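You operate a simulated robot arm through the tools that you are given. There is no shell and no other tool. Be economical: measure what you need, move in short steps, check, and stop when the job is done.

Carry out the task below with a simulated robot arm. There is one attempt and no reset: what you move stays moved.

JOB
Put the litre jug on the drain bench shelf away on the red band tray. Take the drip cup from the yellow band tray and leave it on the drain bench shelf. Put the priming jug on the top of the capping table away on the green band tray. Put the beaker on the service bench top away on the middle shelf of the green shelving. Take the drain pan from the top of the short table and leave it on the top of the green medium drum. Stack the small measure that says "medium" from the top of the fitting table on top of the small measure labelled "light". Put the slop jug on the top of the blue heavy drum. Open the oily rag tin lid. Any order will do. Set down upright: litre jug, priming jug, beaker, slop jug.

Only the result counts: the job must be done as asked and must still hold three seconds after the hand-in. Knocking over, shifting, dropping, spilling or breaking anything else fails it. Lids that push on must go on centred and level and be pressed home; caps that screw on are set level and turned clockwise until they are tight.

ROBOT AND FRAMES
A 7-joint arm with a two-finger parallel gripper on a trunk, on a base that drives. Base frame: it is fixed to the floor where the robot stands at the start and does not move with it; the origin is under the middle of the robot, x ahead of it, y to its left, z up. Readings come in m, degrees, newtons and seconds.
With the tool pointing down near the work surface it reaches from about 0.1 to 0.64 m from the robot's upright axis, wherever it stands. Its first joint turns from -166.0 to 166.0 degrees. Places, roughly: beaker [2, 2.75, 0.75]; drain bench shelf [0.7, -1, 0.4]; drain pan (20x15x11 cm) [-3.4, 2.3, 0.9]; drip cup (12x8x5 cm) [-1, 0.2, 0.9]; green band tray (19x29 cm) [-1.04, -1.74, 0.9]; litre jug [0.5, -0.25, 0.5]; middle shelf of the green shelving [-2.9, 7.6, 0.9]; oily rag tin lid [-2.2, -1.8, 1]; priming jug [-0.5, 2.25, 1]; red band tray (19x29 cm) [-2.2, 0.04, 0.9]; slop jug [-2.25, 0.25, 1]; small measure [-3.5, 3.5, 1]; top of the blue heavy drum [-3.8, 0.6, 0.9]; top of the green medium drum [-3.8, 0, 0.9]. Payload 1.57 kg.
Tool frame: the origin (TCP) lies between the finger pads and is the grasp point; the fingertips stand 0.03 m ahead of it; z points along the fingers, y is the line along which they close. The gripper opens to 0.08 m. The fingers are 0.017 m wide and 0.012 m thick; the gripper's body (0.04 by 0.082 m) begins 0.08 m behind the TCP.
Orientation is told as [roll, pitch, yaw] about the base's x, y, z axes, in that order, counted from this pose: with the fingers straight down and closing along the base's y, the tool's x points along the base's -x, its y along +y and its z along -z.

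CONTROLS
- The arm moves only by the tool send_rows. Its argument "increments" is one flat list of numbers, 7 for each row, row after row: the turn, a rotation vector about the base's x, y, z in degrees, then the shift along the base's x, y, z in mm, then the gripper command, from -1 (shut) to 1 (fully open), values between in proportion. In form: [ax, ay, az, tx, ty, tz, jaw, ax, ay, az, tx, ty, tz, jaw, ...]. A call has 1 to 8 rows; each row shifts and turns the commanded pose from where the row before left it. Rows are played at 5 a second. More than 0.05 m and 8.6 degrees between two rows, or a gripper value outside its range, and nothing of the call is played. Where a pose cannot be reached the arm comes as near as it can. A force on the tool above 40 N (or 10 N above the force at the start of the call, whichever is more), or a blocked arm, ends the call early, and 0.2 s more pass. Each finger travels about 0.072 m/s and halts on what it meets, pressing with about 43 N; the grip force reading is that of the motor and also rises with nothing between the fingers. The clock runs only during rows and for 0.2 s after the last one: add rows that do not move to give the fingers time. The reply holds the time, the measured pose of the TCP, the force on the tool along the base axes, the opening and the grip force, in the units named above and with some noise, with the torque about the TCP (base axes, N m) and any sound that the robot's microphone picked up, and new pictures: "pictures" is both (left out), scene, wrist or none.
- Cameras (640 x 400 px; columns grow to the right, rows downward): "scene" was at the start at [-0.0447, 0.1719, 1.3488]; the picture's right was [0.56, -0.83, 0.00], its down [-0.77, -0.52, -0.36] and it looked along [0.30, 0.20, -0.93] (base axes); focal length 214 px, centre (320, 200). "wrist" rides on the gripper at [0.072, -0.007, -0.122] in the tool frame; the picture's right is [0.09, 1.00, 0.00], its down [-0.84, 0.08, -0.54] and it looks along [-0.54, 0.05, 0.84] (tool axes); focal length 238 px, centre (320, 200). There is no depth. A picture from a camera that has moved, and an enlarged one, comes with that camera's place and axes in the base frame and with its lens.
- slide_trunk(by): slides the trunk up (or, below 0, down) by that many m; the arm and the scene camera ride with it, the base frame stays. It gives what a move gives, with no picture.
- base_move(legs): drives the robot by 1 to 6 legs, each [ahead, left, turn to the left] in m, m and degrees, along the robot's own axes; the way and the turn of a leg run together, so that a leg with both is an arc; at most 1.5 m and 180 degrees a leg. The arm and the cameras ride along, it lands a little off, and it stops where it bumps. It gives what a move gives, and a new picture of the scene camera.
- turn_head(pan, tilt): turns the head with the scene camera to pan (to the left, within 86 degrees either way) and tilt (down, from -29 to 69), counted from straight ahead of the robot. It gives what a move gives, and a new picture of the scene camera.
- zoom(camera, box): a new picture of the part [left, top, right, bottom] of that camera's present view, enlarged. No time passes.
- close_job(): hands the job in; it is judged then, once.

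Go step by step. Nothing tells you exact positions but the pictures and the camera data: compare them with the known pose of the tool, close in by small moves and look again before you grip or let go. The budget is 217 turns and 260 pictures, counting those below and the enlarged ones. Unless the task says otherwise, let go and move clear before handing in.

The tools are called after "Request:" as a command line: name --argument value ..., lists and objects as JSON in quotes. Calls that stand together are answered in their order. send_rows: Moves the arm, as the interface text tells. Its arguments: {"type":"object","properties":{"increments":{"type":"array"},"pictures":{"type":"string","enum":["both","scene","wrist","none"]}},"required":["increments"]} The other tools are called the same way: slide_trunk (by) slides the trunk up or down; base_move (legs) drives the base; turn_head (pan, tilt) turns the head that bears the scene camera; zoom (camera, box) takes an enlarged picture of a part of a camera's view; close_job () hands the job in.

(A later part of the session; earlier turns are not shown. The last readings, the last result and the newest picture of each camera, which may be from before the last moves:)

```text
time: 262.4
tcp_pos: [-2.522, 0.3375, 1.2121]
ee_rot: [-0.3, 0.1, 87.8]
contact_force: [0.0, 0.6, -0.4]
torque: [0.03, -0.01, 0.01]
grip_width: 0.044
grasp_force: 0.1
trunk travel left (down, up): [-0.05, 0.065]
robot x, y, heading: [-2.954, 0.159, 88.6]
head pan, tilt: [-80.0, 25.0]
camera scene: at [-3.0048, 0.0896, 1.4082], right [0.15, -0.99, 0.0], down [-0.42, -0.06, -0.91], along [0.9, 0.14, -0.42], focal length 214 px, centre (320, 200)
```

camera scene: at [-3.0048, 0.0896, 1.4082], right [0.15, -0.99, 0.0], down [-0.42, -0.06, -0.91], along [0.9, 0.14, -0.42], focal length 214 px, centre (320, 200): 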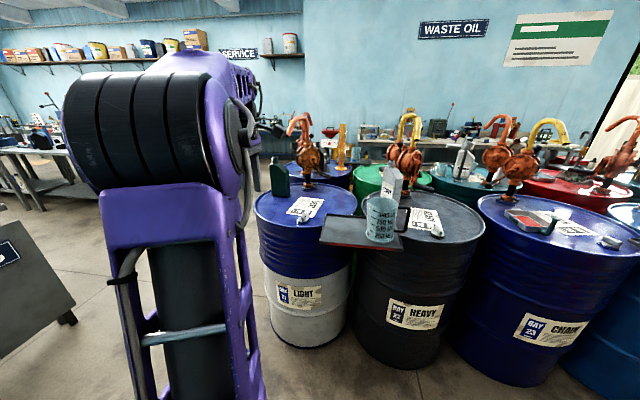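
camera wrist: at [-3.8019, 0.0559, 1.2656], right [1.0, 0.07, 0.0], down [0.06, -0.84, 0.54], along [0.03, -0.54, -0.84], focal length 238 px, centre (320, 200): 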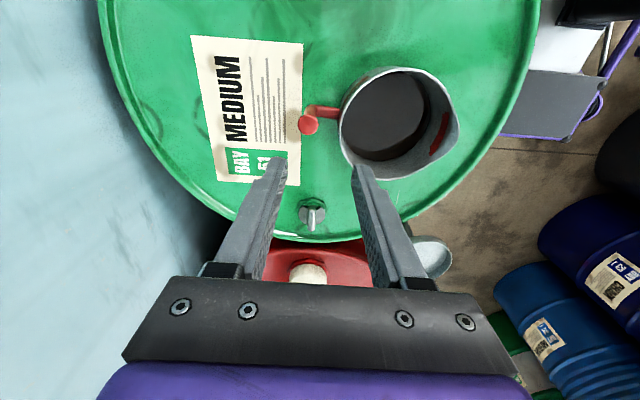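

Request:
base_move --legs '[[-1.0, 0, 1.4]]'

```text
time: 267.5
tcp_pos: [-2.5431, -0.6407, 1.2124]
ee_rot: [-0.3, 0.0, 88.3]
contact_force: [-0.1, 0.3, -0.6]
torque: [-0.01, 0.0, 0.01]
grip_width: 0.044
grasp_force: 0.1
trunk travel left (down, up): [-0.05, 0.065]
robot x, y, heading: [-2.9698, -0.8169, 88.9]
head pan, tilt: [-80.0, 25.0]
camera scene: at [-3.0245, -0.891, 1.4082], right [0.16, -0.99, 0.0], down [-0.42, -0.07, -0.91], along [0.9, 0.14, -0.42], focal length 214 px, centre (320, 200)
```

scene: 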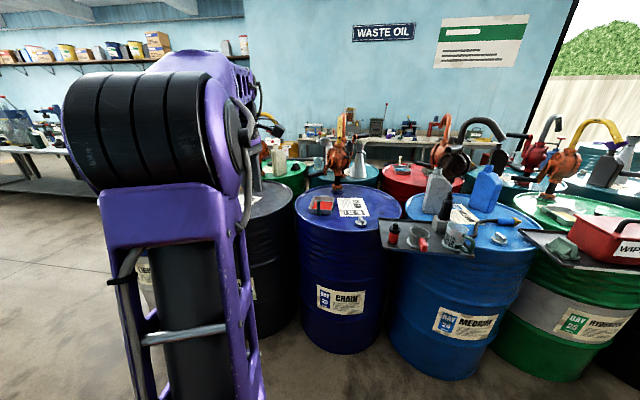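

A red tin with a handled lid ("WIPE…") sits on the next tray at y≈−1.8. Continue south.

Request:
base_move --legs '[[-0.8, 0, 0.8]]'

Request:
zoom --camera "scene" --box '[320, 120, 580, 290]'

```text
time: 271.8
tcp_pos: [-2.5538, -1.4329, 1.2117]
ee_rot: [-0.3, 0.0, 89.1]
contact_force: [0.2, -0.1, 0.4]
torque: [0.02, 0.01, -0.04]
grip_width: 0.0437
grasp_force: 0.0
trunk travel left (down, up): [-0.05, 0.065]
robot x, y, heading: [-2.9751, -1.6154, 90.1]
head pan, tilt: [-80.0, 25.0]
camera scene: at [-3.031, -1.6916, 1.4082], right [0.17, -0.99, 0.0], down [-0.42, -0.07, -0.91], along [0.89, 0.16, -0.42], focal length 214 px, centre (320, 200)
```

scene: 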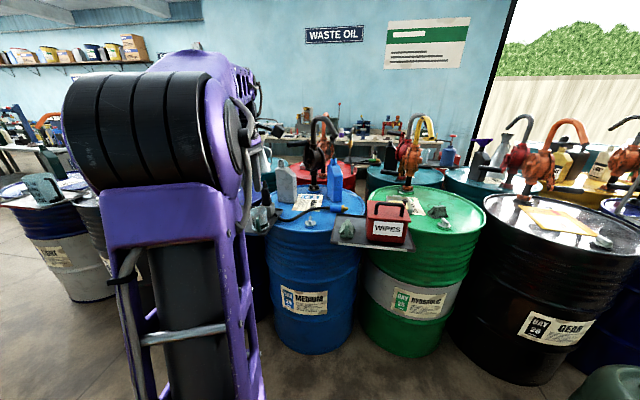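

```text
2.35 times, centred on (450, 205) of scene
camera zoom: at [-3.031, -1.6916, 1.4082], right [0.17, -0.99, 0.0], down [-0.42, -0.07, -0.91], along [0.89, 0.16, -0.42], focal length 505 px, centre (14, 188)
```

zoom: 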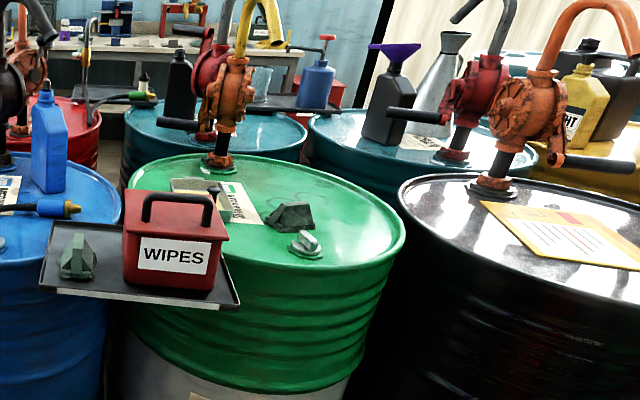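

That red WIPES tin at ≈(−2.28, −1.83) should be the oily rag tin; I'll bring the wrist camera near it.

Request:
base_move --legs '[[-0.5, -0.12, 0]]'

Request:
send_rows --increments '[0, 0, 0, 25, 0, 0, 0.1, 0, 0, 0, 25, 0, 0, 0.1]' --pictures "wrist"

```text
time: 274.8
tcp_pos: [-2.4425, -1.938, 1.2123]
ee_rot: [-0.4, 0.0, 88.5]
contact_force: [0.0, 0.4, -0.8]
torque: [-0.03, -0.02, 0.01]
grip_width: 0.0442
grasp_force: 0.0
trunk travel left (down, up): [-0.05, 0.065]
robot x, y, heading: [-2.8713, -2.1152, 89.0]
head pan, tilt: [-80.0, 25.0]
camera scene: at [-2.9218, -2.1907, 1.4082], right [0.16, -0.99, 0.0], down [-0.42, -0.07, -0.91], along [0.89, 0.14, -0.42], focal length 214 px, centre (320, 200)
```

scene: 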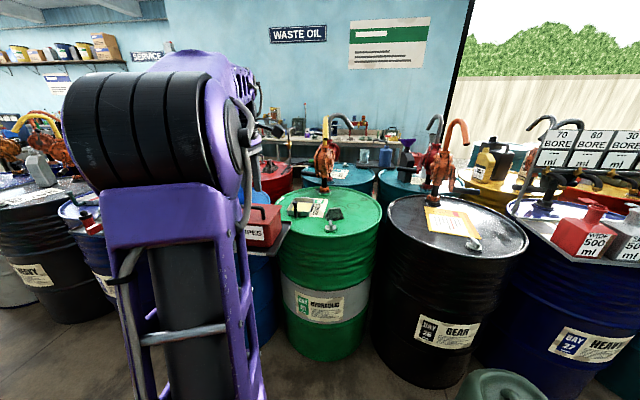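

```text
time: 275.4
tcp_pos: [-2.3908, -1.9378, 1.2133]
ee_rot: [-0.3, 0.0, 88.4]
contact_force: [-0.3, 0.0, 0.4]
torque: [0.02, 0.02, 0.02]
grip_width: 0.0441
grasp_force: 0.0
trunk travel left (down, up): [-0.05, 0.065]
robot x, y, heading: [-2.8747, -2.1154, 89.1]
head pan, tilt: [-80.0, 25.0]
camera wrist: at [-2.386, -2.0102, 1.3355], right [-1.0, -0.06, -0.01], down [-0.06, 0.84, 0.54], along [-0.03, 0.54, -0.84], focal length 238 px, centre (320, 200)
```

wrist: 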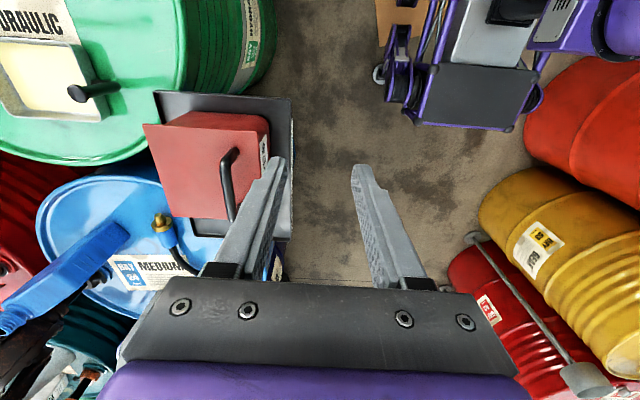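

Request:
zoom --camera "wrist" --box '[110, 80, 310, 250]'

Request:
zoom --camera "scene" --box '[220, 180, 320, 260]'

```text
2.35 times, centred on (210, 165) of wrist
camera zoom: at [-2.386, -2.0102, 1.3355], right [-1.0, -0.06, -0.01], down [-0.06, 0.84, 0.54], along [-0.03, 0.54, -0.84], focal length 561 px, centre (579, 282)
```

zoom: 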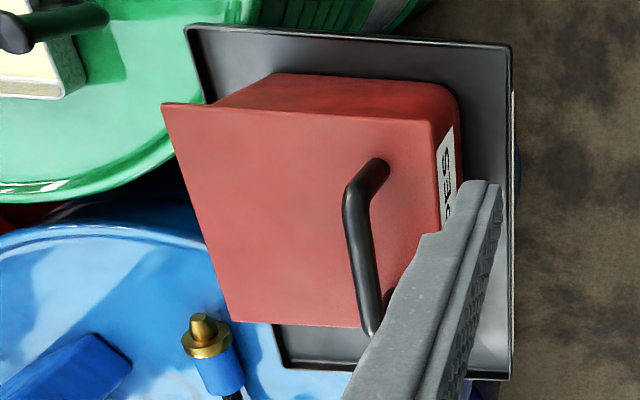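

```text
5.00 times, centred on (270, 220) of scene
camera zoom: at [-2.9218, -2.1907, 1.4082], right [0.16, -0.99, 0.0], down [-0.42, -0.07, -0.91], along [0.89, 0.14, -0.42], focal length 1072 px, centre (570, 100)
```

zoom: 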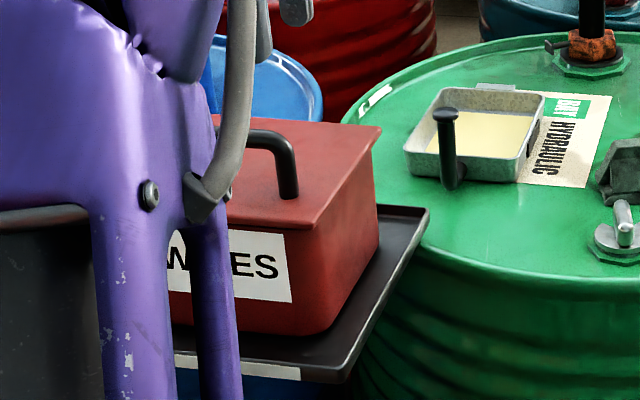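

The lid (x −2.30…−2.145, z≈1.004) has its handle bar near the front (x≈−2.265, y −1.875…−1.773, top z≈1.05), so it should hinge at the back (east). I'll move the base closer, so the whole arc is in reach.

Request:
base_move --legs '[[0.13, -0.17, 1]]'

Request:
send_rows --increments '[0, 0, 1.5, -20, -10, 0, 0, 0, 0, 0, -20, -10, 0, 0]' --pictures "wrist"

```text
time: 277.7
tcp_pos: [-2.2212, -1.8014, 1.2137]
ee_rot: [-0.3, -0.1, 89.2]
contact_force: [0.1, -0.6, -0.3]
torque: [-0.01, -0.02, -0.04]
grip_width: 0.0442
grasp_force: 0.0
trunk travel left (down, up): [-0.05, 0.065]
robot x, y, heading: [-2.6997, -1.9849, 89.7]
head pan, tilt: [-80.0, 25.0]
camera scene: at [-2.7487, -2.0609, 1.4082], right [0.17, -0.98, 0.0], down [-0.42, -0.07, -0.91], along [0.89, 0.16, -0.42], focal length 214 px, centre (320, 200)
```

scene: 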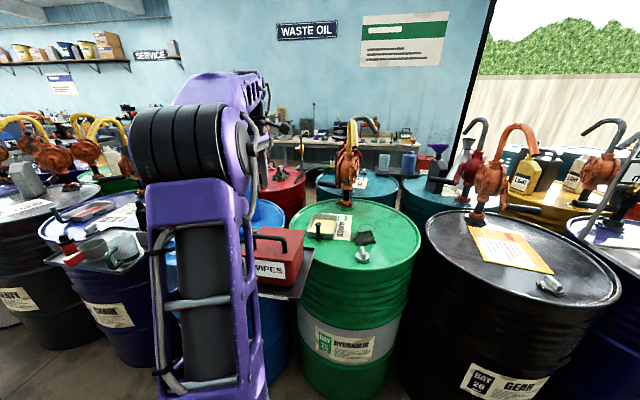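

```text
time: 278.3
tcp_pos: [-2.2586, -1.8212, 1.2134]
ee_rot: [-0.2, 0.1, 90.6]
contact_force: [0.3, 0.7, -0.6]
torque: [-0.02, 0.02, 0.01]
grip_width: 0.0402
grasp_force: 0.1
trunk travel left (down, up): [-0.05, 0.065]
robot x, y, heading: [-2.6936, -1.9894, 89.8]
head pan, tilt: [-80.0, 25.0]
camera wrist: at [-2.2513, -1.8935, 1.3352], right [-0.99, -0.1, -0.01], down [-0.09, 0.84, 0.54], along [-0.05, 0.54, -0.84], focal length 238 px, centre (320, 200)
```

wrist: 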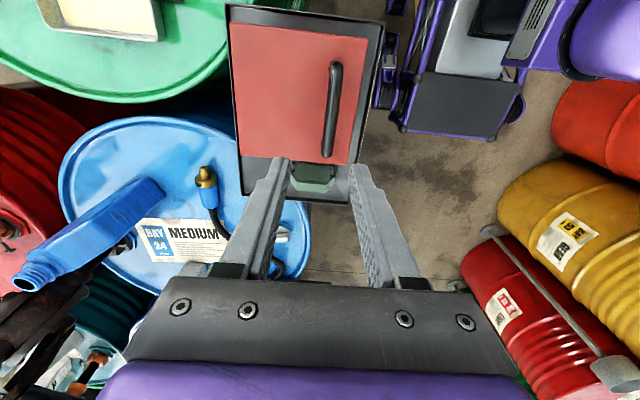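

Bar confirmed at x≈−2.269, y centre ≈−1.828. Descend over it.

Request:
send_rows --increments '[0, 0, 0, -10, -7, -30, 0, 0, 0, 0, 0, 0, -30, 0, 0, 0, 0, 0, 0, -30, 0, 0, 0, 0, 0, 0, -30, 0, 0, 0, 0, 0, 0, -20, 0, 0, 0, 0, 0, 0, -10, 0]' --pictures "wrist"

```text
time: 279.7
tcp_pos: [-2.2704, -1.8279, 1.0624]
ee_rot: [-0.3, 0.1, 90.6]
contact_force: [0.5, -0.2, 0.3]
torque: [0.0, -0.04, -0.03]
grip_width: 0.0398
grasp_force: 0.1
trunk travel left (down, up): [-0.05, 0.065]
robot x, y, heading: [-2.6964, -1.9871, 89.7]
head pan, tilt: [-80.0, 25.0]
camera wrist: at [-2.2621, -1.9001, 1.1842], right [-0.99, -0.1, -0.01], down [-0.09, 0.84, 0.54], along [-0.05, 0.54, -0.84], focal length 238 px, centre (320, 200)
```

wrist: 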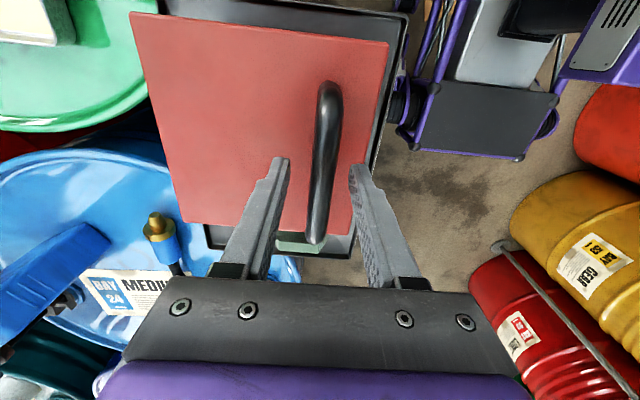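

Request:
send_rows --increments '[0, 0, 0, 0, 0, -4, -0.3, 0, 0, 0, 0, 0, 0, -1, 0, 0, 0, 0, 0, 0, -1, 0, 0, 0, 0, 0, 0, -1]' --pictures "none"

Request:
send_rows --increments '[0, 0, 0, 1, 0, 5, -1, 0, 0, 0, 1, 0, 5, -1, 0, 0, 0, 0, 0, 0, -1]' --pictures "wrist"

```text
time: 280.7
tcp_pos: [-2.2703, -1.8285, 1.0571]
ee_rot: [-0.3, 0.0, 90.6]
contact_force: [-6.5, 0.5, -0.8]
torque: [0.19, 0.09, -0.33]
grip_width: 0.0146
grasp_force: 31.1
trunk travel left (down, up): [-0.05, 0.065]
robot x, y, heading: [-2.6969, -1.9882, 90.2]
head pan, tilt: [-80.0, 25.0]
```

```text
time: 281.5
tcp_pos: [-2.2661, -1.8284, 1.068]
ee_rot: [-0.3, 0.2, 90.6]
contact_force: [12.5, 1.9, -12.1]
torque: [-0.33, 0.08, -0.28]
grip_width: 0.0149
grasp_force: 30.7
trunk travel left (down, up): [-0.05, 0.065]
robot x, y, heading: [-2.6955, -1.9883, 90.2]
head pan, tilt: [-80.0, 25.0]
camera wrist: at [-2.2591, -1.8999, 1.1908], right [-0.99, -0.1, -0.01], down [-0.09, 0.84, 0.54], along [-0.05, 0.54, -0.84], focal length 238 px, centre (320, 200)
```

wrist: 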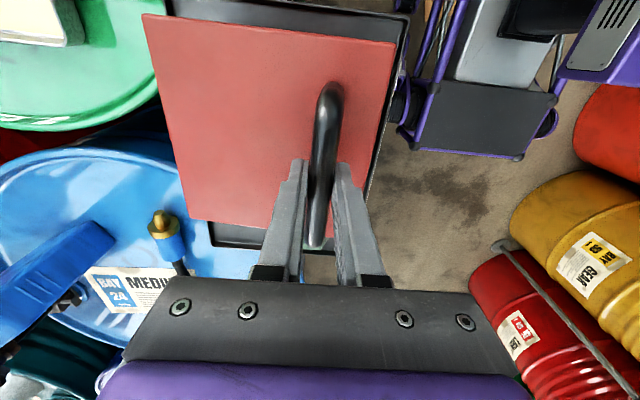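

The lid is lifting. Follow the hinge arc in small steps while watching the force.

Request:
send_rows --increments '[0, 0, 0, 5, 0, 5, -1, 0, 0, 0, 4, 0, 8, -1, 0, 0, 0, 0, 0, 0, -1]' --pictures "none"

Request:
send_rows --increments '[0, 0, 0, 4, 0, 5.5, -1, 0, 0, 0, 4, 0, 5.5, -1, 0, 0, 0, 0, 0, 0, -1]' --pictures "wrist"

```text
time: 282.3
tcp_pos: [-2.2593, -1.8283, 1.0829]
ee_rot: [-0.2, 0.0, 90.5]
contact_force: [-3.3, 1.2, -4.6]
torque: [-0.12, 0.17, -0.26]
grip_width: 0.0146
grasp_force: 30.7
trunk travel left (down, up): [-0.05, 0.065]
robot x, y, heading: [-2.6958, -1.9853, 90.0]
head pan, tilt: [-80.0, 25.0]
```

```text
time: 283.1
tcp_pos: [-2.2523, -1.8284, 1.0932]
ee_rot: [-0.3, 0.0, 90.5]
contact_force: [-6.7, 0.8, 0.1]
torque: [-0.13, 0.2, -0.21]
grip_width: 0.0146
grasp_force: 31.0
trunk travel left (down, up): [-0.05, 0.065]
robot x, y, heading: [-2.6968, -1.9864, 89.9]
head pan, tilt: [-80.0, 25.0]
camera wrist: at [-2.2448, -1.9, 1.2162], right [-0.99, -0.1, -0.01], down [-0.09, 0.84, 0.54], along [-0.05, 0.54, -0.84], focal length 238 px, centre (320, 200)
```

wrist: 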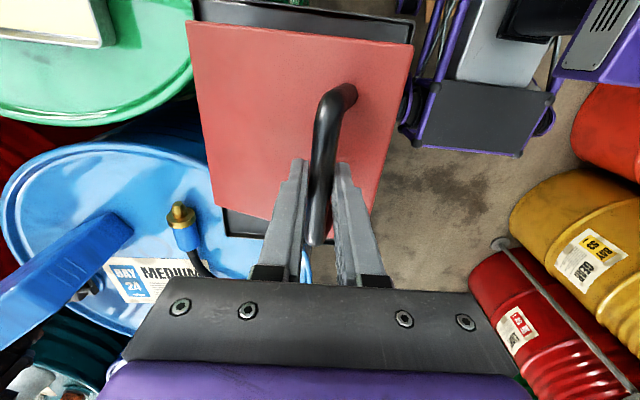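

The lid is hinging open. Continue the arc.

Request:
send_rows --increments '[0, 0, 0, 3.5, 0, 5.5, -1, 0, 0, 0, 3.5, 0, 5.5, -1, 0, 0, 0, 4, 0, 5, -1, 0, 0, 0, 4.5, 0, 5, -1, 0, 0, 0, 0, 0, 0, -1]' --pictures "none"

Request:
send_rows --increments '[0, 0, 0, 5, 0, 4.5, -1, 0, 0, 0, 5, 0, 4, -1, 0, 0, 0, 5.5, 0, 4, -1, 0, 0, 0, 5.5, 0, 3.5, -1, 0, 0, 0, 0, 0, 0, -1]' --pictures "none"

```text
time: 284.3
tcp_pos: [-2.2355, -1.828, 1.1132]
ee_rot: [-0.3, 0.1, 90.6]
contact_force: [0.6, 0.8, -7.6]
torque: [0.02, 0.13, -0.23]
grip_width: 0.0144
grasp_force: 31.3
trunk travel left (down, up): [-0.05, 0.065]
robot x, y, heading: [-2.6975, -1.9855, 89.7]
head pan, tilt: [-80.0, 25.0]
```

```text
time: 285.5
tcp_pos: [-2.2146, -1.8275, 1.13]
ee_rot: [-0.3, 0.0, 90.6]
contact_force: [0.8, 3.6, -9.4]
torque: [0.02, 0.12, -0.17]
grip_width: 0.0147
grasp_force: 30.7
trunk travel left (down, up): [-0.05, 0.065]
robot x, y, heading: [-2.7002, -1.989, 89.9]
head pan, tilt: [-80.0, 25.0]
```

Request:
send_rows --increments '[0, 0, 0, 6.5, 0, 2, -1, 0, 0, 0, 7, 0, 2, -1, 0, 0, 0, 7, 0, 1.5, -1, 0, 0, 0, 7, 0, 1, -1, 0, 0, 0, 7, 0, 0.5, -1, 0, 0, 0, 6, 0, 0, -1, 0, 0, 0, 0, 0, 0, -1]' --pictures "wrist"

```text
time: 287.1
tcp_pos: [-2.1765, -1.8294, 1.1391]
ee_rot: [-0.7, 0.0, 90.6]
contact_force: [-9.4, 5.8, 29.0]
torque: [0.13, 0.07, -0.3]
grip_width: 0.0148
grasp_force: 31.6
trunk travel left (down, up): [-0.05, 0.065]
robot x, y, heading: [-2.6999, -1.9912, 89.8]
head pan, tilt: [-80.0, 25.0]
camera wrist: at [-2.1704, -1.9013, 1.2625], right [-0.99, -0.1, -0.01], down [-0.09, 0.84, 0.54], along [-0.05, 0.54, -0.84], focal length 238 px, centre (320, 200)
```

wrist: 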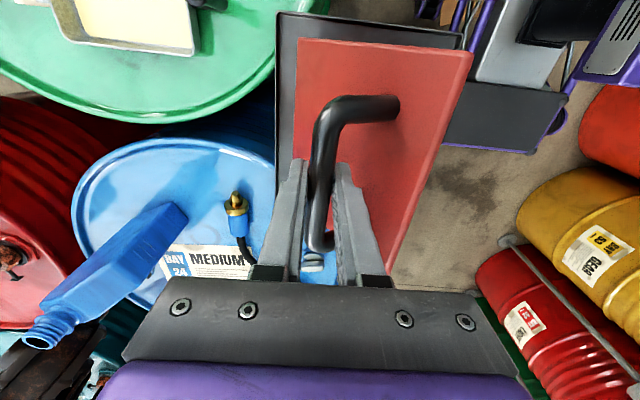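

Force pushes up: my path is slightly low. Raise a few mm, then continue.

Request:
send_rows --increments '[0, 0, 0, 0, 0, 4, -1, 0, 0, 0, 3, 0, 2, -1, 0, 0, 0, 0, 0, 0, -1]' --pictures "none"

Request:
send_rows --increments '[0, 0, 0, 6, 0, 1, -1, 0, 0, 0, 6, 0, 1, -1, 0, 0, 0, 6, 0, 0, -1, 0, 0, 0, 0, 0, 0, -1]' --pictures "none"

```text
time: 287.9
tcp_pos: [-2.1721, -1.8296, 1.141]
ee_rot: [-0.1, 0.2, 90.5]
contact_force: [-5.4, 3.2, -1.9]
torque: [-0.03, 0.19, -0.12]
grip_width: 0.015
grasp_force: 30.7
trunk travel left (down, up): [-0.05, 0.065]
robot x, y, heading: [-2.7023, -1.988, 89.8]
head pan, tilt: [-80.0, 25.0]
```

```text
time: 288.9
tcp_pos: [-2.154, -1.8296, 1.1441]
ee_rot: [-0.1, 0.1, 90.5]
contact_force: [-2.4, -4.4, -17.9]
torque: [-0.51, 0.05, -0.05]
grip_width: 0.0146
grasp_force: 31.3
trunk travel left (down, up): [-0.05, 0.065]
robot x, y, heading: [-2.698, -1.9868, 89.9]
head pan, tilt: [-80.0, 25.0]
```

Request:
send_rows --increments '[0, 0, 0, 6, 0, -2, -1, 0, 0, 0, 6, 0, -1.5, -1, 0, 0, 0, 6, 0, -1.5, -1, 0, 0, 0, 6, 0, -2, -1, 0, 0, 0, 0, 0, 0, -1]' --pictures "none"

Request:
send_rows --increments '[0, 0, 0, 5, 0, -2, -1, 0, 0, 0, 5, 0, -2, -1, 0, 0, 0, 5, 0, -2, -1, 0, 0, 0, 0, 0, 0, -1]' --pictures "wrist"

```text
time: 290.1
tcp_pos: [-2.1292, -1.8286, 1.14]
ee_rot: [-0.7, -0.1, 90.6]
contact_force: [5.2, -4.1, 29.5]
torque: [0.03, -0.03, -0.13]
grip_width: 0.0146
grasp_force: 30.8
trunk travel left (down, up): [-0.05, 0.065]
robot x, y, heading: [-2.6966, -1.9883, 89.7]
head pan, tilt: [-80.0, 25.0]
```

```text
time: 291.1
tcp_pos: [-2.1152, -1.8293, 1.1342]
ee_rot: [-0.5, -0.1, 90.6]
contact_force: [5.6, 2.5, 29.7]
torque: [0.1, -0.01, -0.14]
grip_width: 0.0144
grasp_force: 30.6
trunk travel left (down, up): [-0.05, 0.065]
robot x, y, heading: [-2.6996, -1.9896, 89.9]
head pan, tilt: [-80.0, 25.0]
camera wrist: at [-2.1086, -1.901, 1.2566], right [-0.99, -0.1, -0.01], down [-0.09, 0.83, 0.54], along [-0.05, 0.54, -0.84], focal length 238 px, centre (320, 200)
```

wrist: 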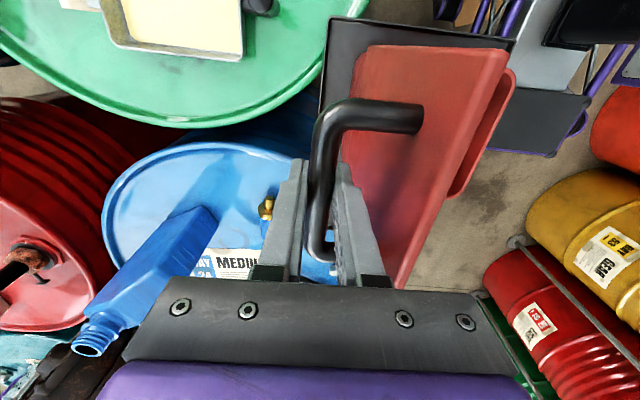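

Request:
send_rows --increments '[0, 0, 0, 0, 0, 4, -1, 0, 0, 0, 5, 0, -1, -1, 0, 0, 0, 5, 0, -2, -1, 0, 0, 0, 5, 0, -2, -1, 0, 0, 0, 0, 0, 0, -1]' --pictures "none"

Request:
send_rows --increments '[0, 0, 0, 0, 0, 2, -1, 0, 0, 0, 5, 0, -2, -1, 0, 0, 0, 5, 0, -3, -1, 0, 0, 0, 5, 0, -3, -1, 0, 0, 0, 0, 0, 0, -1]' --pictures "wrist"

```text
time: 292.3
tcp_pos: [-2.0998, -1.8288, 1.1291]
ee_rot: [0.0, 0.1, 90.4]
contact_force: [-5.8, -2.4, -7.6]
torque: [-0.25, 0.12, -0.06]
grip_width: 0.0149
grasp_force: 30.8
trunk travel left (down, up): [-0.05, 0.065]
robot x, y, heading: [-2.7006, -1.991, 90.0]
head pan, tilt: [-80.0, 25.0]
```

```text
time: 293.1
tcp_pos: [-2.0929, -1.8285, 1.1268]
ee_rot: [0.4, 0.1, 90.5]
contact_force: [-8.0, -2.9, -0.5]
torque: [0.38, 0.13, -0.03]
grip_width: 0.0148
grasp_force: 30.7
trunk travel left (down, up): [-0.05, 0.065]
robot x, y, heading: [-2.7027, -1.9889, 89.8]
head pan, tilt: [-80.0, 25.0]
stopped in row 4: the force on the tool passed its limit at 42 N (the readings are from after the stop); the commanded pose is now the measured one
camera wrist: at [-2.0832, -1.9003, 1.2494], right [-0.99, -0.1, 0.01], down [-0.08, 0.84, 0.54], along [-0.06, 0.54, -0.84], focal length 238 px, centre (320, 200)
```

wrist: 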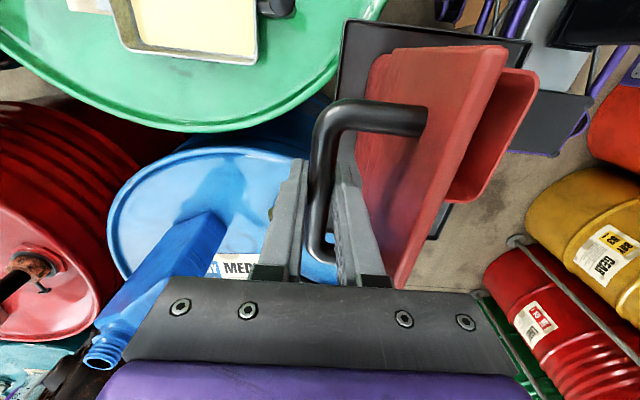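

The lid is past vertical and resists further motion (hinge stop). Release gently and watch.

Request:
send_rows --increments '[0, 0, 0, 0, 0, 0, -0.5, 0, 0, 0, 0, 0, 0, -0.3, 0, 0, 0, 0, 0, 0, -0.2, 0, 0, 0, 0, 0, 0, -0.2]' --pictures "wrist"

```text
time: 294.1
tcp_pos: [-2.0914, -1.8291, 1.1261]
ee_rot: [0.3, 0.2, 90.5]
contact_force: [0.0, -0.3, 0.1]
torque: [0.01, -0.01, 0.02]
grip_width: 0.0319
grasp_force: 0.2
trunk travel left (down, up): [-0.05, 0.065]
robot x, y, heading: [-2.7013, -1.9898, 89.9]
head pan, tilt: [-80.0, 25.0]
camera wrist: at [-2.0822, -1.8999, 1.2487], right [-0.99, -0.1, 0.01], down [-0.08, 0.84, 0.54], along [-0.06, 0.54, -0.84], focal length 238 px, centre (320, 200)
```

wrist: 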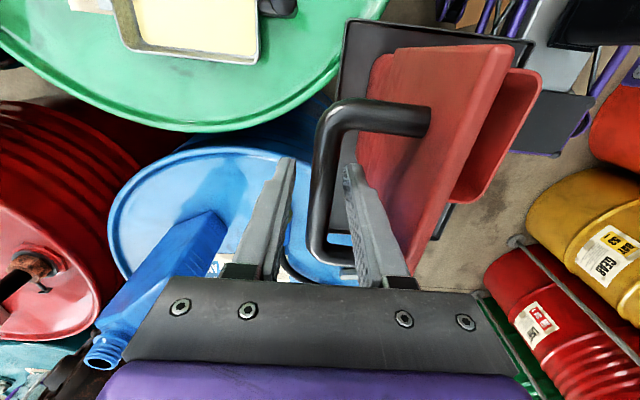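

The lid stays open on its own. Rise straight up and clear.

Request:
send_rows --increments '[0, 0, 0, 2, 0, 10, -0.2, 0, 0, 0, 1, 0, 20, -0.2, 0, 0, 0, 0, 0, 30, -0.2, 0, 0, 0, 0, 0, 30, -0.2, 0, 0, 0, 0, 0, 30, -0.2, 0, 0, 0, -25, 0, 20, -0.2, 0, 0, 0, -40, 0, 0, -0.2, 0, 0, 0, -40, 0, 0, -0.2]' --pictures "wrist"

```text
time: 295.9
tcp_pos: [-2.2258, -1.8386, 1.2139]
ee_rot: [0.3, 0.2, 90.5]
contact_force: [0.1, -0.2, -1.0]
torque: [0.01, -0.03, -0.01]
grip_width: 0.0322
grasp_force: 0.0
out of reach, approached as far as the arm can: row 2, 3, 4, 5
trunk travel left (down, up): [-0.05, 0.065]
robot x, y, heading: [-2.6979, -1.9873, 89.6]
head pan, tilt: [-80.0, 25.0]
camera wrist: at [-2.2166, -1.9105, 1.3361], right [-0.99, -0.1, 0.01], down [-0.08, 0.84, 0.54], along [-0.06, 0.54, -0.84], focal length 238 px, centre (320, 200)
```

wrist: 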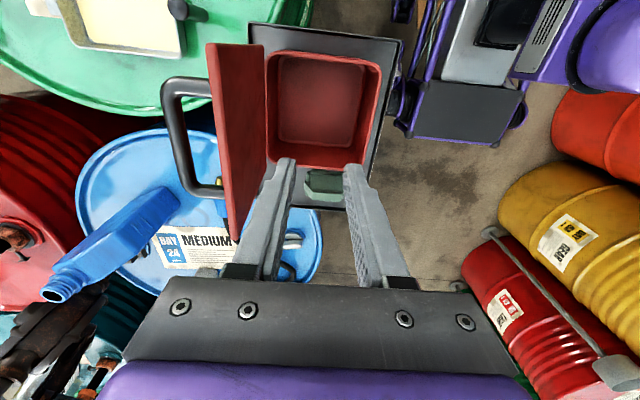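

Oily rag tin is open. Now drive north to the west aisle by the fitting table for the small measures.

Request:
base_move --legs '[[0, 0.25, 0], [1.2, 0, 0], [1.2, 0, 0], [1.05, 0, 0], [0, 0.95, 0], [1.2, 0, 0]]'

Request:
turn_head --pan -35 --tilt 32

```text
time: 325.1
tcp_pos: [-3.2226, 1.6958, 1.2137]
ee_rot: [0.2, 0.2, 85.6]
contact_force: [0.9, -0.3, -0.6]
torque: [0.02, -0.01, 0.0]
grip_width: 0.0319
grasp_force: 0.0
trunk travel left (down, up): [-0.05, 0.065]
robot x, y, heading: [-3.7066, 1.5879, 84.9]
head pan, tilt: [-80.0, 25.0]
stopped in leg 6: the robot was blocked; the commanded pose is now the measured one
camera scene: at [-3.7641, 1.5201, 1.4082], right [0.09, -1.0, 0.0], down [-0.42, -0.04, -0.91], along [0.9, 0.08, -0.42], focal length 214 px, centre (320, 200)
```

scene: 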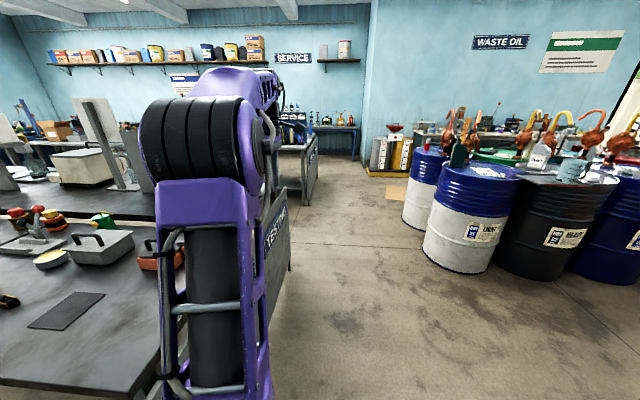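

```text
time: 326.2
tcp_pos: [-3.2233, 1.6972, 1.2139]
ee_rot: [0.2, 0.2, 85.6]
contact_force: [-0.1, -0.2, -0.3]
torque: [0.03, -0.02, -0.01]
grip_width: 0.0323
grasp_force: 0.0
trunk travel left (down, up): [-0.05, 0.065]
robot x, y, heading: [-3.705, 1.5873, 85.0]
head pan, tilt: [-35.0, 32.0]
camera scene: at [-3.7982, 1.5806, 1.3971], right [0.77, -0.64, 0.0], down [-0.34, -0.41, -0.85], along [0.55, 0.65, -0.53], focal length 214 px, centre (320, 200)
```

scene: 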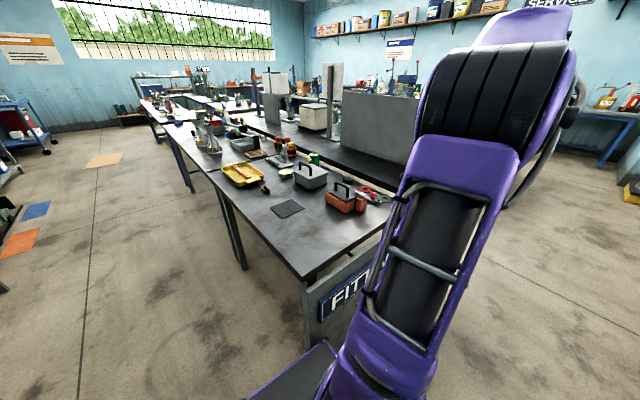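

I touched the table end; back off, move further west, then north.

Request:
base_move --legs '[[-0.12, 0, 5], [0, 0.27, 0], [0.9, 0, 0], [0.85, 0, 0]]'

Request:
zoom --camera "scene" --box '[220, 100, 480, 260]'

```text
time: 338.6
tcp_pos: [-3.5051, 3.3633, 1.2128]
ee_rot: [0.4, 0.1, 91.4]
contact_force: [-0.3, -0.7, 0.2]
torque: [0.0, 0.04, 0.04]
grip_width: 0.0319
grasp_force: 0.1
trunk travel left (down, up): [-0.05, 0.065]
robot x, y, heading: [-3.9768, 3.2059, 90.8]
head pan, tilt: [-35.0, 32.0]
camera scene: at [-4.0659, 3.1902, 1.3971], right [0.83, -0.56, 0.0], down [-0.3, -0.44, -0.85], along [0.48, 0.7, -0.53], focal length 214 px, centre (320, 200)
```

scene: 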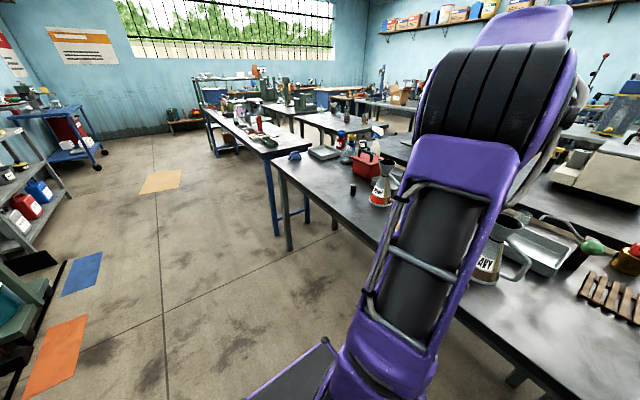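

```text
2.46 times, centred on (350, 180) of scene
camera zoom: at [-4.0659, 3.1902, 1.3971], right [0.83, -0.56, 0.0], down [-0.3, -0.44, -0.85], along [0.48, 0.7, -0.53], focal length 528 px, centre (246, 249)
```

zoom: 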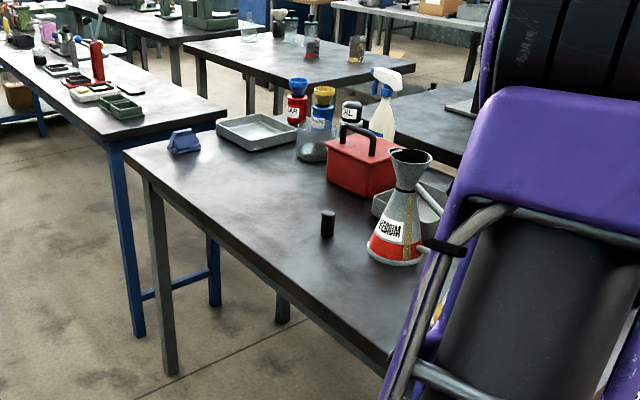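

I see conical measures: "MEDIUM" at ≈(−3.36, 3.72) and "…AVY" at ≈(−3.37, 3.26). I need the LIGHT one; check the wrist view.

Request:
zoom --camera "wrist" --box '[0, 0, 640, 400]'

Request:
turn_head --pan -80 --tilt 35

```text
1.00 times, centred on (320, 200) of wrist (not enlarged: the box is as wide or as high as the picture)
camera zoom: at [-3.4952, 3.2914, 1.3362], right [-0.99, -0.12, 0.01], down [-0.09, 0.84, 0.54], along [-0.07, 0.54, -0.84], focal length 238 px, centre (320, 200)
```

zoom: 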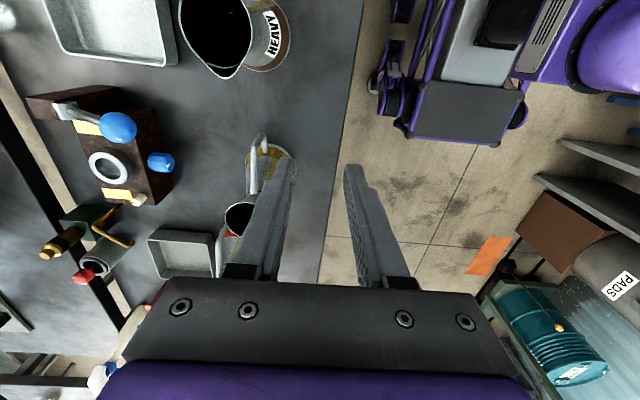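

```text
time: 339.8
tcp_pos: [-3.5052, 3.3634, 1.2142]
ee_rot: [0.4, 0.2, 91.4]
contact_force: [-0.5, 0.0, 0.3]
torque: [-0.04, -0.04, -0.01]
grip_width: 0.0322
grasp_force: 0.0
trunk travel left (down, up): [-0.05, 0.065]
robot x, y, heading: [-3.9736, 3.2087, 90.6]
head pan, tilt: [-80.0, 35.0]
camera scene: at [-4.0298, 3.1327, 1.3925], right [0.19, -0.98, 0.0], down [-0.56, -0.11, -0.82], along [0.8, 0.15, -0.57], focal length 214 px, centre (320, 200)
```

scene: 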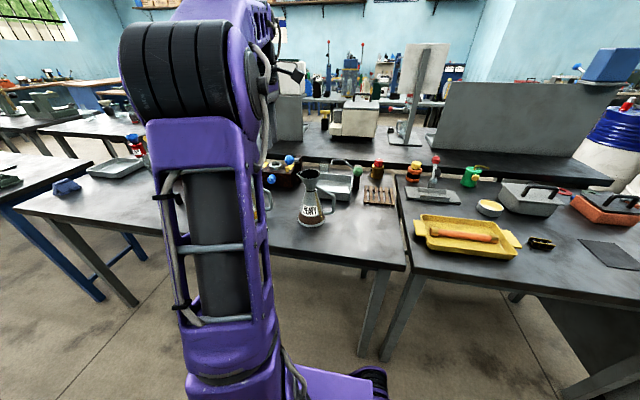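

Request:
zoom --camera "wrist" --box '[200, 110, 320, 260]'

Request:
zoom --camera "scene" --box '[230, 140, 350, 250]'

```text
2.67 times, centred on (260, 185) of wrist
camera zoom: at [-3.4952, 3.2914, 1.3362], right [-0.99, -0.12, 0.01], down [-0.09, 0.84, 0.54], along [-0.07, 0.54, -0.84], focal length 636 px, centre (480, 240)
```

zoom: 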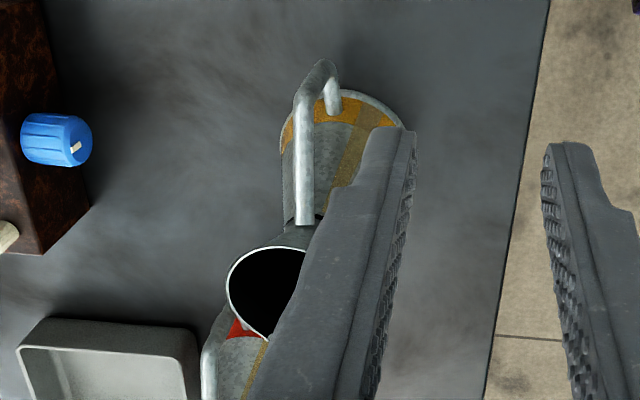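

```text
3.64 times, centred on (290, 195) of scene
camera zoom: at [-4.0298, 3.1327, 1.3925], right [0.19, -0.98, 0.0], down [-0.56, -0.11, -0.82], along [0.8, 0.15, -0.57], focal length 780 px, centre (429, 218)
```

zoom: 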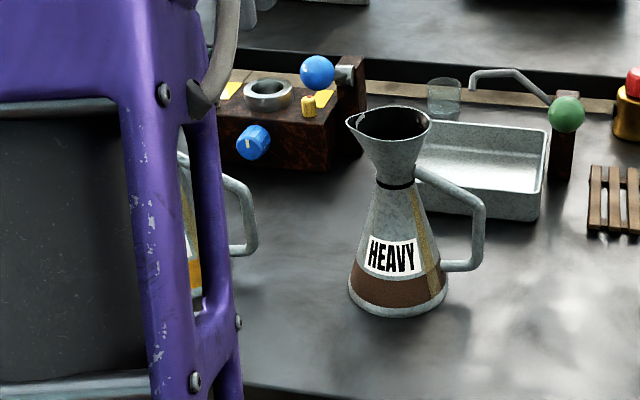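

Three measures stand there: HEAVY (brown), an orange-banded one at ≈(−3.41, 3.52) and MEDIUM (red) at ≈(−3.36, 3.72). I'll turn the tool horizontal (pointing east) at a safe height to read the label and later grip a neck.

Request:
send_rows --increments '[-4.62, -4.62, 4.62, 0, 5, 0, 0.5, -4.62, -4.62, 4.62, 0, 5, 0, 0.5, -4.62, -4.62, 4.62, 0, 5, 0, 0.5, -4.62, -4.62, 4.62, 0, 5, 0, 0.5, -4.62, -4.62, 4.62, 0, 5, 0, 0.5, -4.62, -4.62, 4.62, 0, 5, 0, 0.5, -4.62, -4.62, 4.62, 0, 5, 0, 0.5, -4.62, -4.62, 4.62, 0, 5, 0, 0.5]' --pictures "none"

Request:
send_rows --increments '[-4.62, -4.62, 4.62, 0, 5, 0, 1, -4.62, -4.62, 4.62, 0, 5, 0, 1, -4.62, -4.62, 4.62, 0, 5, 0, 1, -4.62, -4.62, 4.62, 0, 5, 0, 1, -4.62, -4.62, 4.62, 0, 5, 0, 1, -4.62, -4.62, 4.62, 0, 5, 0, 1, -4.62, -4.62, 4.62, 0, 5, 0, 1]' --pictures "wrist"

```text
time: 341.6
tcp_pos: [-3.5037, 3.4044, 1.2131]
ee_rot: [-26.6, 45.9, 119.6]
contact_force: [-1.3, -0.5, 0.2]
torque: [-0.04, -0.01, 0.0]
grip_width: 0.06
grasp_force: 0.0
trunk travel left (down, up): [-0.05, 0.065]
robot x, y, heading: [-3.9786, 3.2054, 90.5]
head pan, tilt: [-80.0, 35.0]
```

```text
time: 343.2
tcp_pos: [-3.5069, 3.44, 1.2128]
ee_rot: [98.1, 88.6, -82.1]
contact_force: [-0.5, 0.4, -0.2]
torque: [0.01, 0.03, 0.0]
grip_width: 0.0801
grasp_force: 0.1
trunk travel left (down, up): [-0.05, 0.065]
robot x, y, heading: [-3.9772, 3.2058, 90.5]
head pan, tilt: [-80.0, 35.0]
camera wrist: at [-3.6278, 3.4484, 1.2853], right [0.0, -0.99, 0.12], down [-0.54, -0.1, -0.84], along [0.84, -0.07, -0.54], focal length 238 px, centre (320, 200)
```

wrist: 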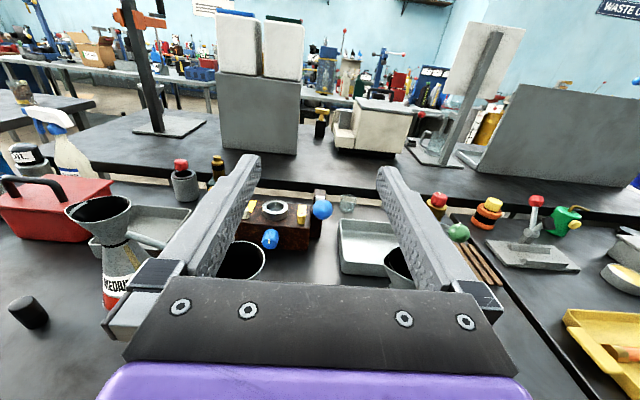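

The gripper hides the orange-banded one's label; MEDIUM is readable to the left, neck at ≈(−3.36, 3.72, 1.01). Move north to face MEDIUM.

Request:
base_move --legs '[[0.28, 0, -0.5]]'

Request:
send_rows --increments '[6.8, 0, 3.5, 0, 0, -40, 1, 0, 0, 0, 0, 0, -45, 1, 0, 0, 0, 0, 0, -45, 1, 0, 0, 0, 0, 0, -40, 1]' --pictures "wrist"

```text
time: 345.1
tcp_pos: [-3.5085, 3.7185, 1.2135]
ee_rot: [98.1, 88.7, -82.2]
contact_force: [0.6, 0.1, -0.2]
torque: [0.02, 0.02, 0.04]
grip_width: 0.08
grasp_force: 0.1
trunk travel left (down, up): [-0.05, 0.065]
robot x, y, heading: [-3.9786, 3.4883, 90.4]
head pan, tilt: [-80.0, 35.0]
camera scene: at [-4.0332, 3.4128, 1.3925], right [0.18, -0.98, 0.0], down [-0.56, -0.11, -0.82], along [0.81, 0.15, -0.57], focal length 214 px, centre (320, 200)
```

scene: 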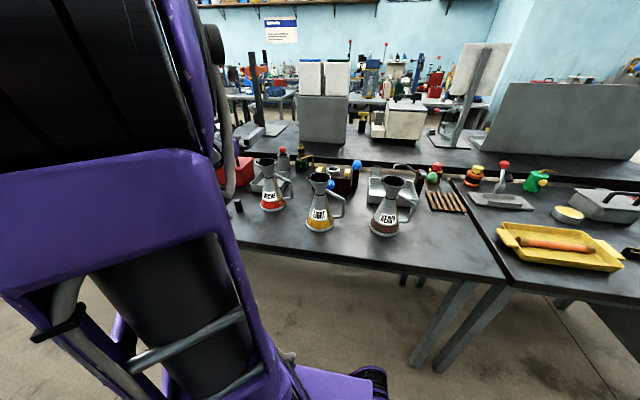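

```text
time: 346.1
tcp_pos: [-3.5114, 3.7185, 1.0432]
ee_rot: [-93.9, 84.5, 89.2]
contact_force: [-0.7, -0.6, -0.1]
torque: [0.0, 0.0, -0.01]
grip_width: 0.0801
grasp_force: 0.1
trunk travel left (down, up): [-0.05, 0.065]
robot x, y, heading: [-3.9788, 3.4887, 90.5]
head pan, tilt: [-80.0, 35.0]
camera wrist: at [-3.6327, 3.7114, 1.1146], right [0.05, -1.0, 0.0], down [-0.54, -0.03, -0.84], along [0.84, 0.05, -0.54], focal length 238 px, centre (320, 200)
```

wrist: 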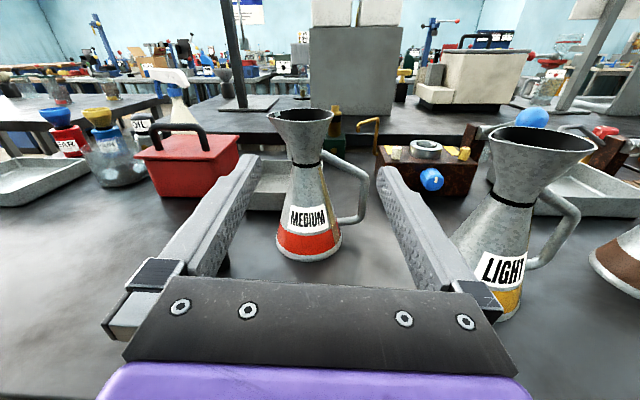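

LIGHT and MEDIUM are both clearly identified. MEDIUM's handle points south, so I'd grip its vertical handle bar with fingers closing along y; enlarge to measure it.

Request:
zoom --camera "wrist" --box '[240, 90, 400, 280]'

Request:
zoom --camera "scene" --box '[230, 140, 430, 250]'

```text
2.11 times, centred on (320, 185) of wrist
camera zoom: at [-3.6327, 3.7114, 1.1146], right [0.05, -1.0, 0.0], down [-0.54, -0.03, -0.84], along [0.84, 0.05, -0.54], focal length 502 px, centre (320, 232)
```

zoom: 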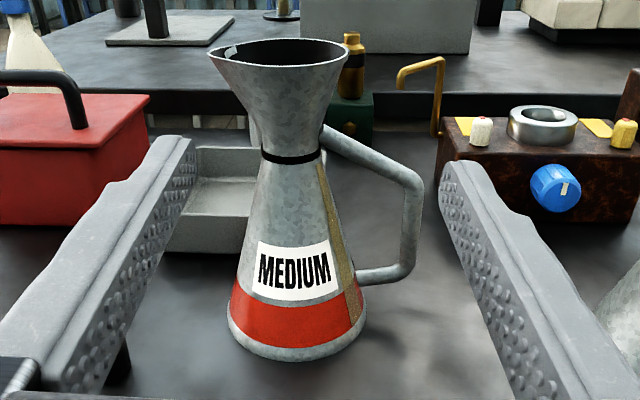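

```text
3.20 times, centred on (330, 195) of scene
camera zoom: at [-4.0334, 3.4126, 1.3925], right [0.18, -0.98, 0.0], down [-0.56, -0.11, -0.82], along [0.81, 0.15, -0.57], focal length 686 px, centre (288, 216)
```

zoom: 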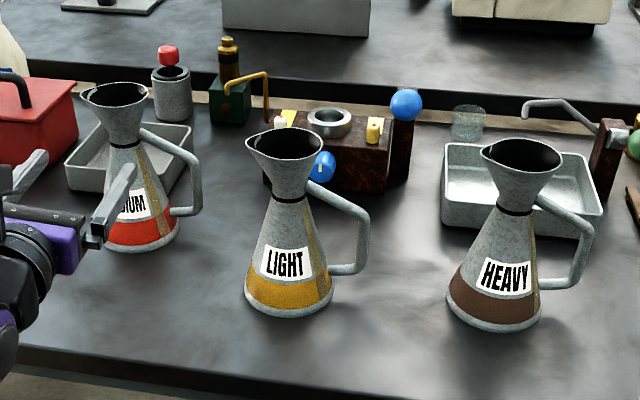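

I can grip the cone just under the black ring (z≈0.965), with one finger passing through the handle loop. The axis is ≈(−3.36, 3.745). Retract a little, then bring the base closer.

Request:
send_rows --increments '[0, 0, -1.6, -30, 0, 0, 0.6, 0, 0, -1.7, -30, 0, 0, 0.6, 0, 0, 0, -30, 0, 0, 0.6]' --pictures "none"

Request:
base_move --legs '[[0.08, -0.12, 0]]'

```text
time: 346.9
tcp_pos: [-3.5945, 3.7256, 1.0444]
ee_rot: [-93.7, 84.6, 86.1]
contact_force: [0.3, -0.6, 0.0]
torque: [-0.04, 0.02, 0.06]
grip_width: 0.064
grasp_force: 0.0
out of reach, approached as far as the arm can: row 3
trunk travel left (down, up): [-0.05, 0.065]
robot x, y, heading: [-3.9783, 3.4882, 90.5]
head pan, tilt: [-80.0, 35.0]
```

```text
time: 348.7
tcp_pos: [-3.4752, 3.8089, 1.0434]
ee_rot: [-93.7, 84.6, 85.9]
contact_force: [0.4, -0.4, 1.5]
torque: [-0.01, -0.01, 0.01]
grip_width: 0.064
grasp_force: 0.0
trunk travel left (down, up): [-0.05, 0.065]
robot x, y, heading: [-3.8611, 3.5696, 90.7]
head pan, tilt: [-80.0, 35.0]
camera scene: at [-3.915, 3.4961, 1.3925], right [0.18, -0.98, 0.0], down [-0.56, -0.1, -0.82], along [0.81, 0.15, -0.57], focal length 214 px, centre (320, 200)
```

scene: 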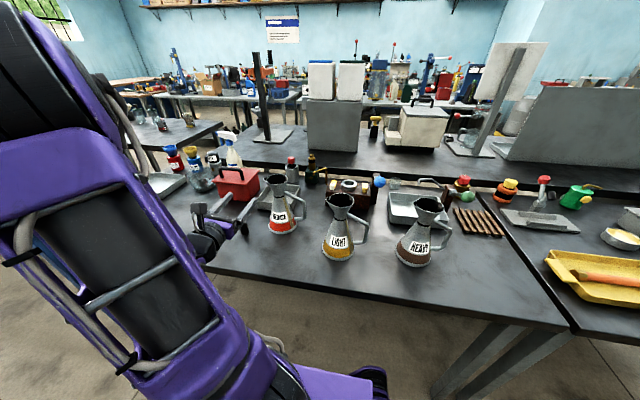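

Now align y to 3.745 and lower to z≈0.965, then look.

Request:
send_rows --increments '[0, 0, 0, 0, -20, -20, 0.6, 0, 0, 0, 0, -22, -20, 0.6, 0, 0, 0, 0, -22, -20, 0.6, 0, 0, 0, 0, 0, -19, 0.6]' --pictures "wrist"

```text
time: 349.7
tcp_pos: [-3.4482, 3.7783, 0.9597]
ee_rot: [-93.8, 84.5, 85.9]
contact_force: [-0.2, 0.2, -0.4]
torque: [-0.03, -0.01, -0.02]
grip_width: 0.064
grasp_force: 0.0
out of reach, approached as far as the arm can: row 1, 2, 3
trunk travel left (down, up): [-0.05, 0.065]
robot x, y, heading: [-3.8651, 3.5688, 90.7]
head pan, tilt: [-80.0, 35.0]
camera wrist: at [-3.5694, 3.7787, 1.0309], right [-0.01, -1.0, 0.0], down [-0.54, 0.01, -0.84], along [0.84, 0.0, -0.54], focal length 238 px, centre (320, 200)
```

wrist: 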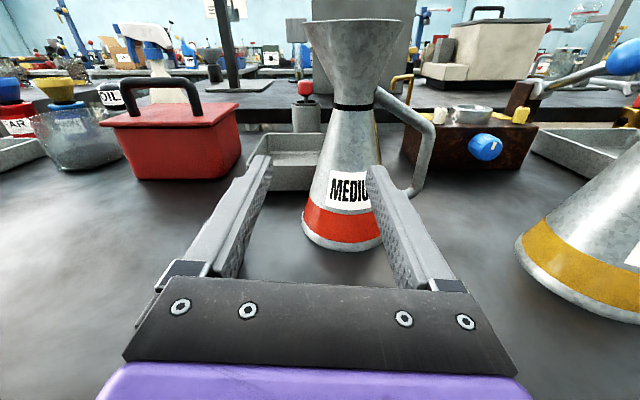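

Request:
send_rows --increments '[0, 0, 0, 25, 0, 0, 0.6, 0, 0, 0, 15, 5, 0, 0.6, 0, 0, 0, 0, 0, 0, 0.6]' --pictures "wrist"

```text
time: 350.5
tcp_pos: [-3.4074, 3.7838, 0.959]
ee_rot: [-93.6, 84.5, 85.9]
contact_force: [0.2, -0.3, 1.0]
torque: [-0.01, 0.01, -0.04]
grip_width: 0.0639
grasp_force: 0.0
trunk travel left (down, up): [-0.05, 0.065]
robot x, y, heading: [-3.8629, 3.5712, 90.6]
head pan, tilt: [-80.0, 35.0]
camera wrist: at [-3.5304, 3.7837, 1.0314], right [-0.01, -1.0, 0.0], down [-0.54, 0.01, -0.84], along [0.84, 0.0, -0.54], focal length 238 px, centre (320, 200)
```

wrist: 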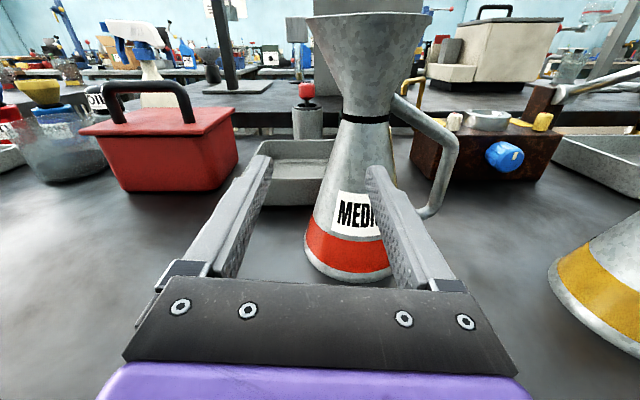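

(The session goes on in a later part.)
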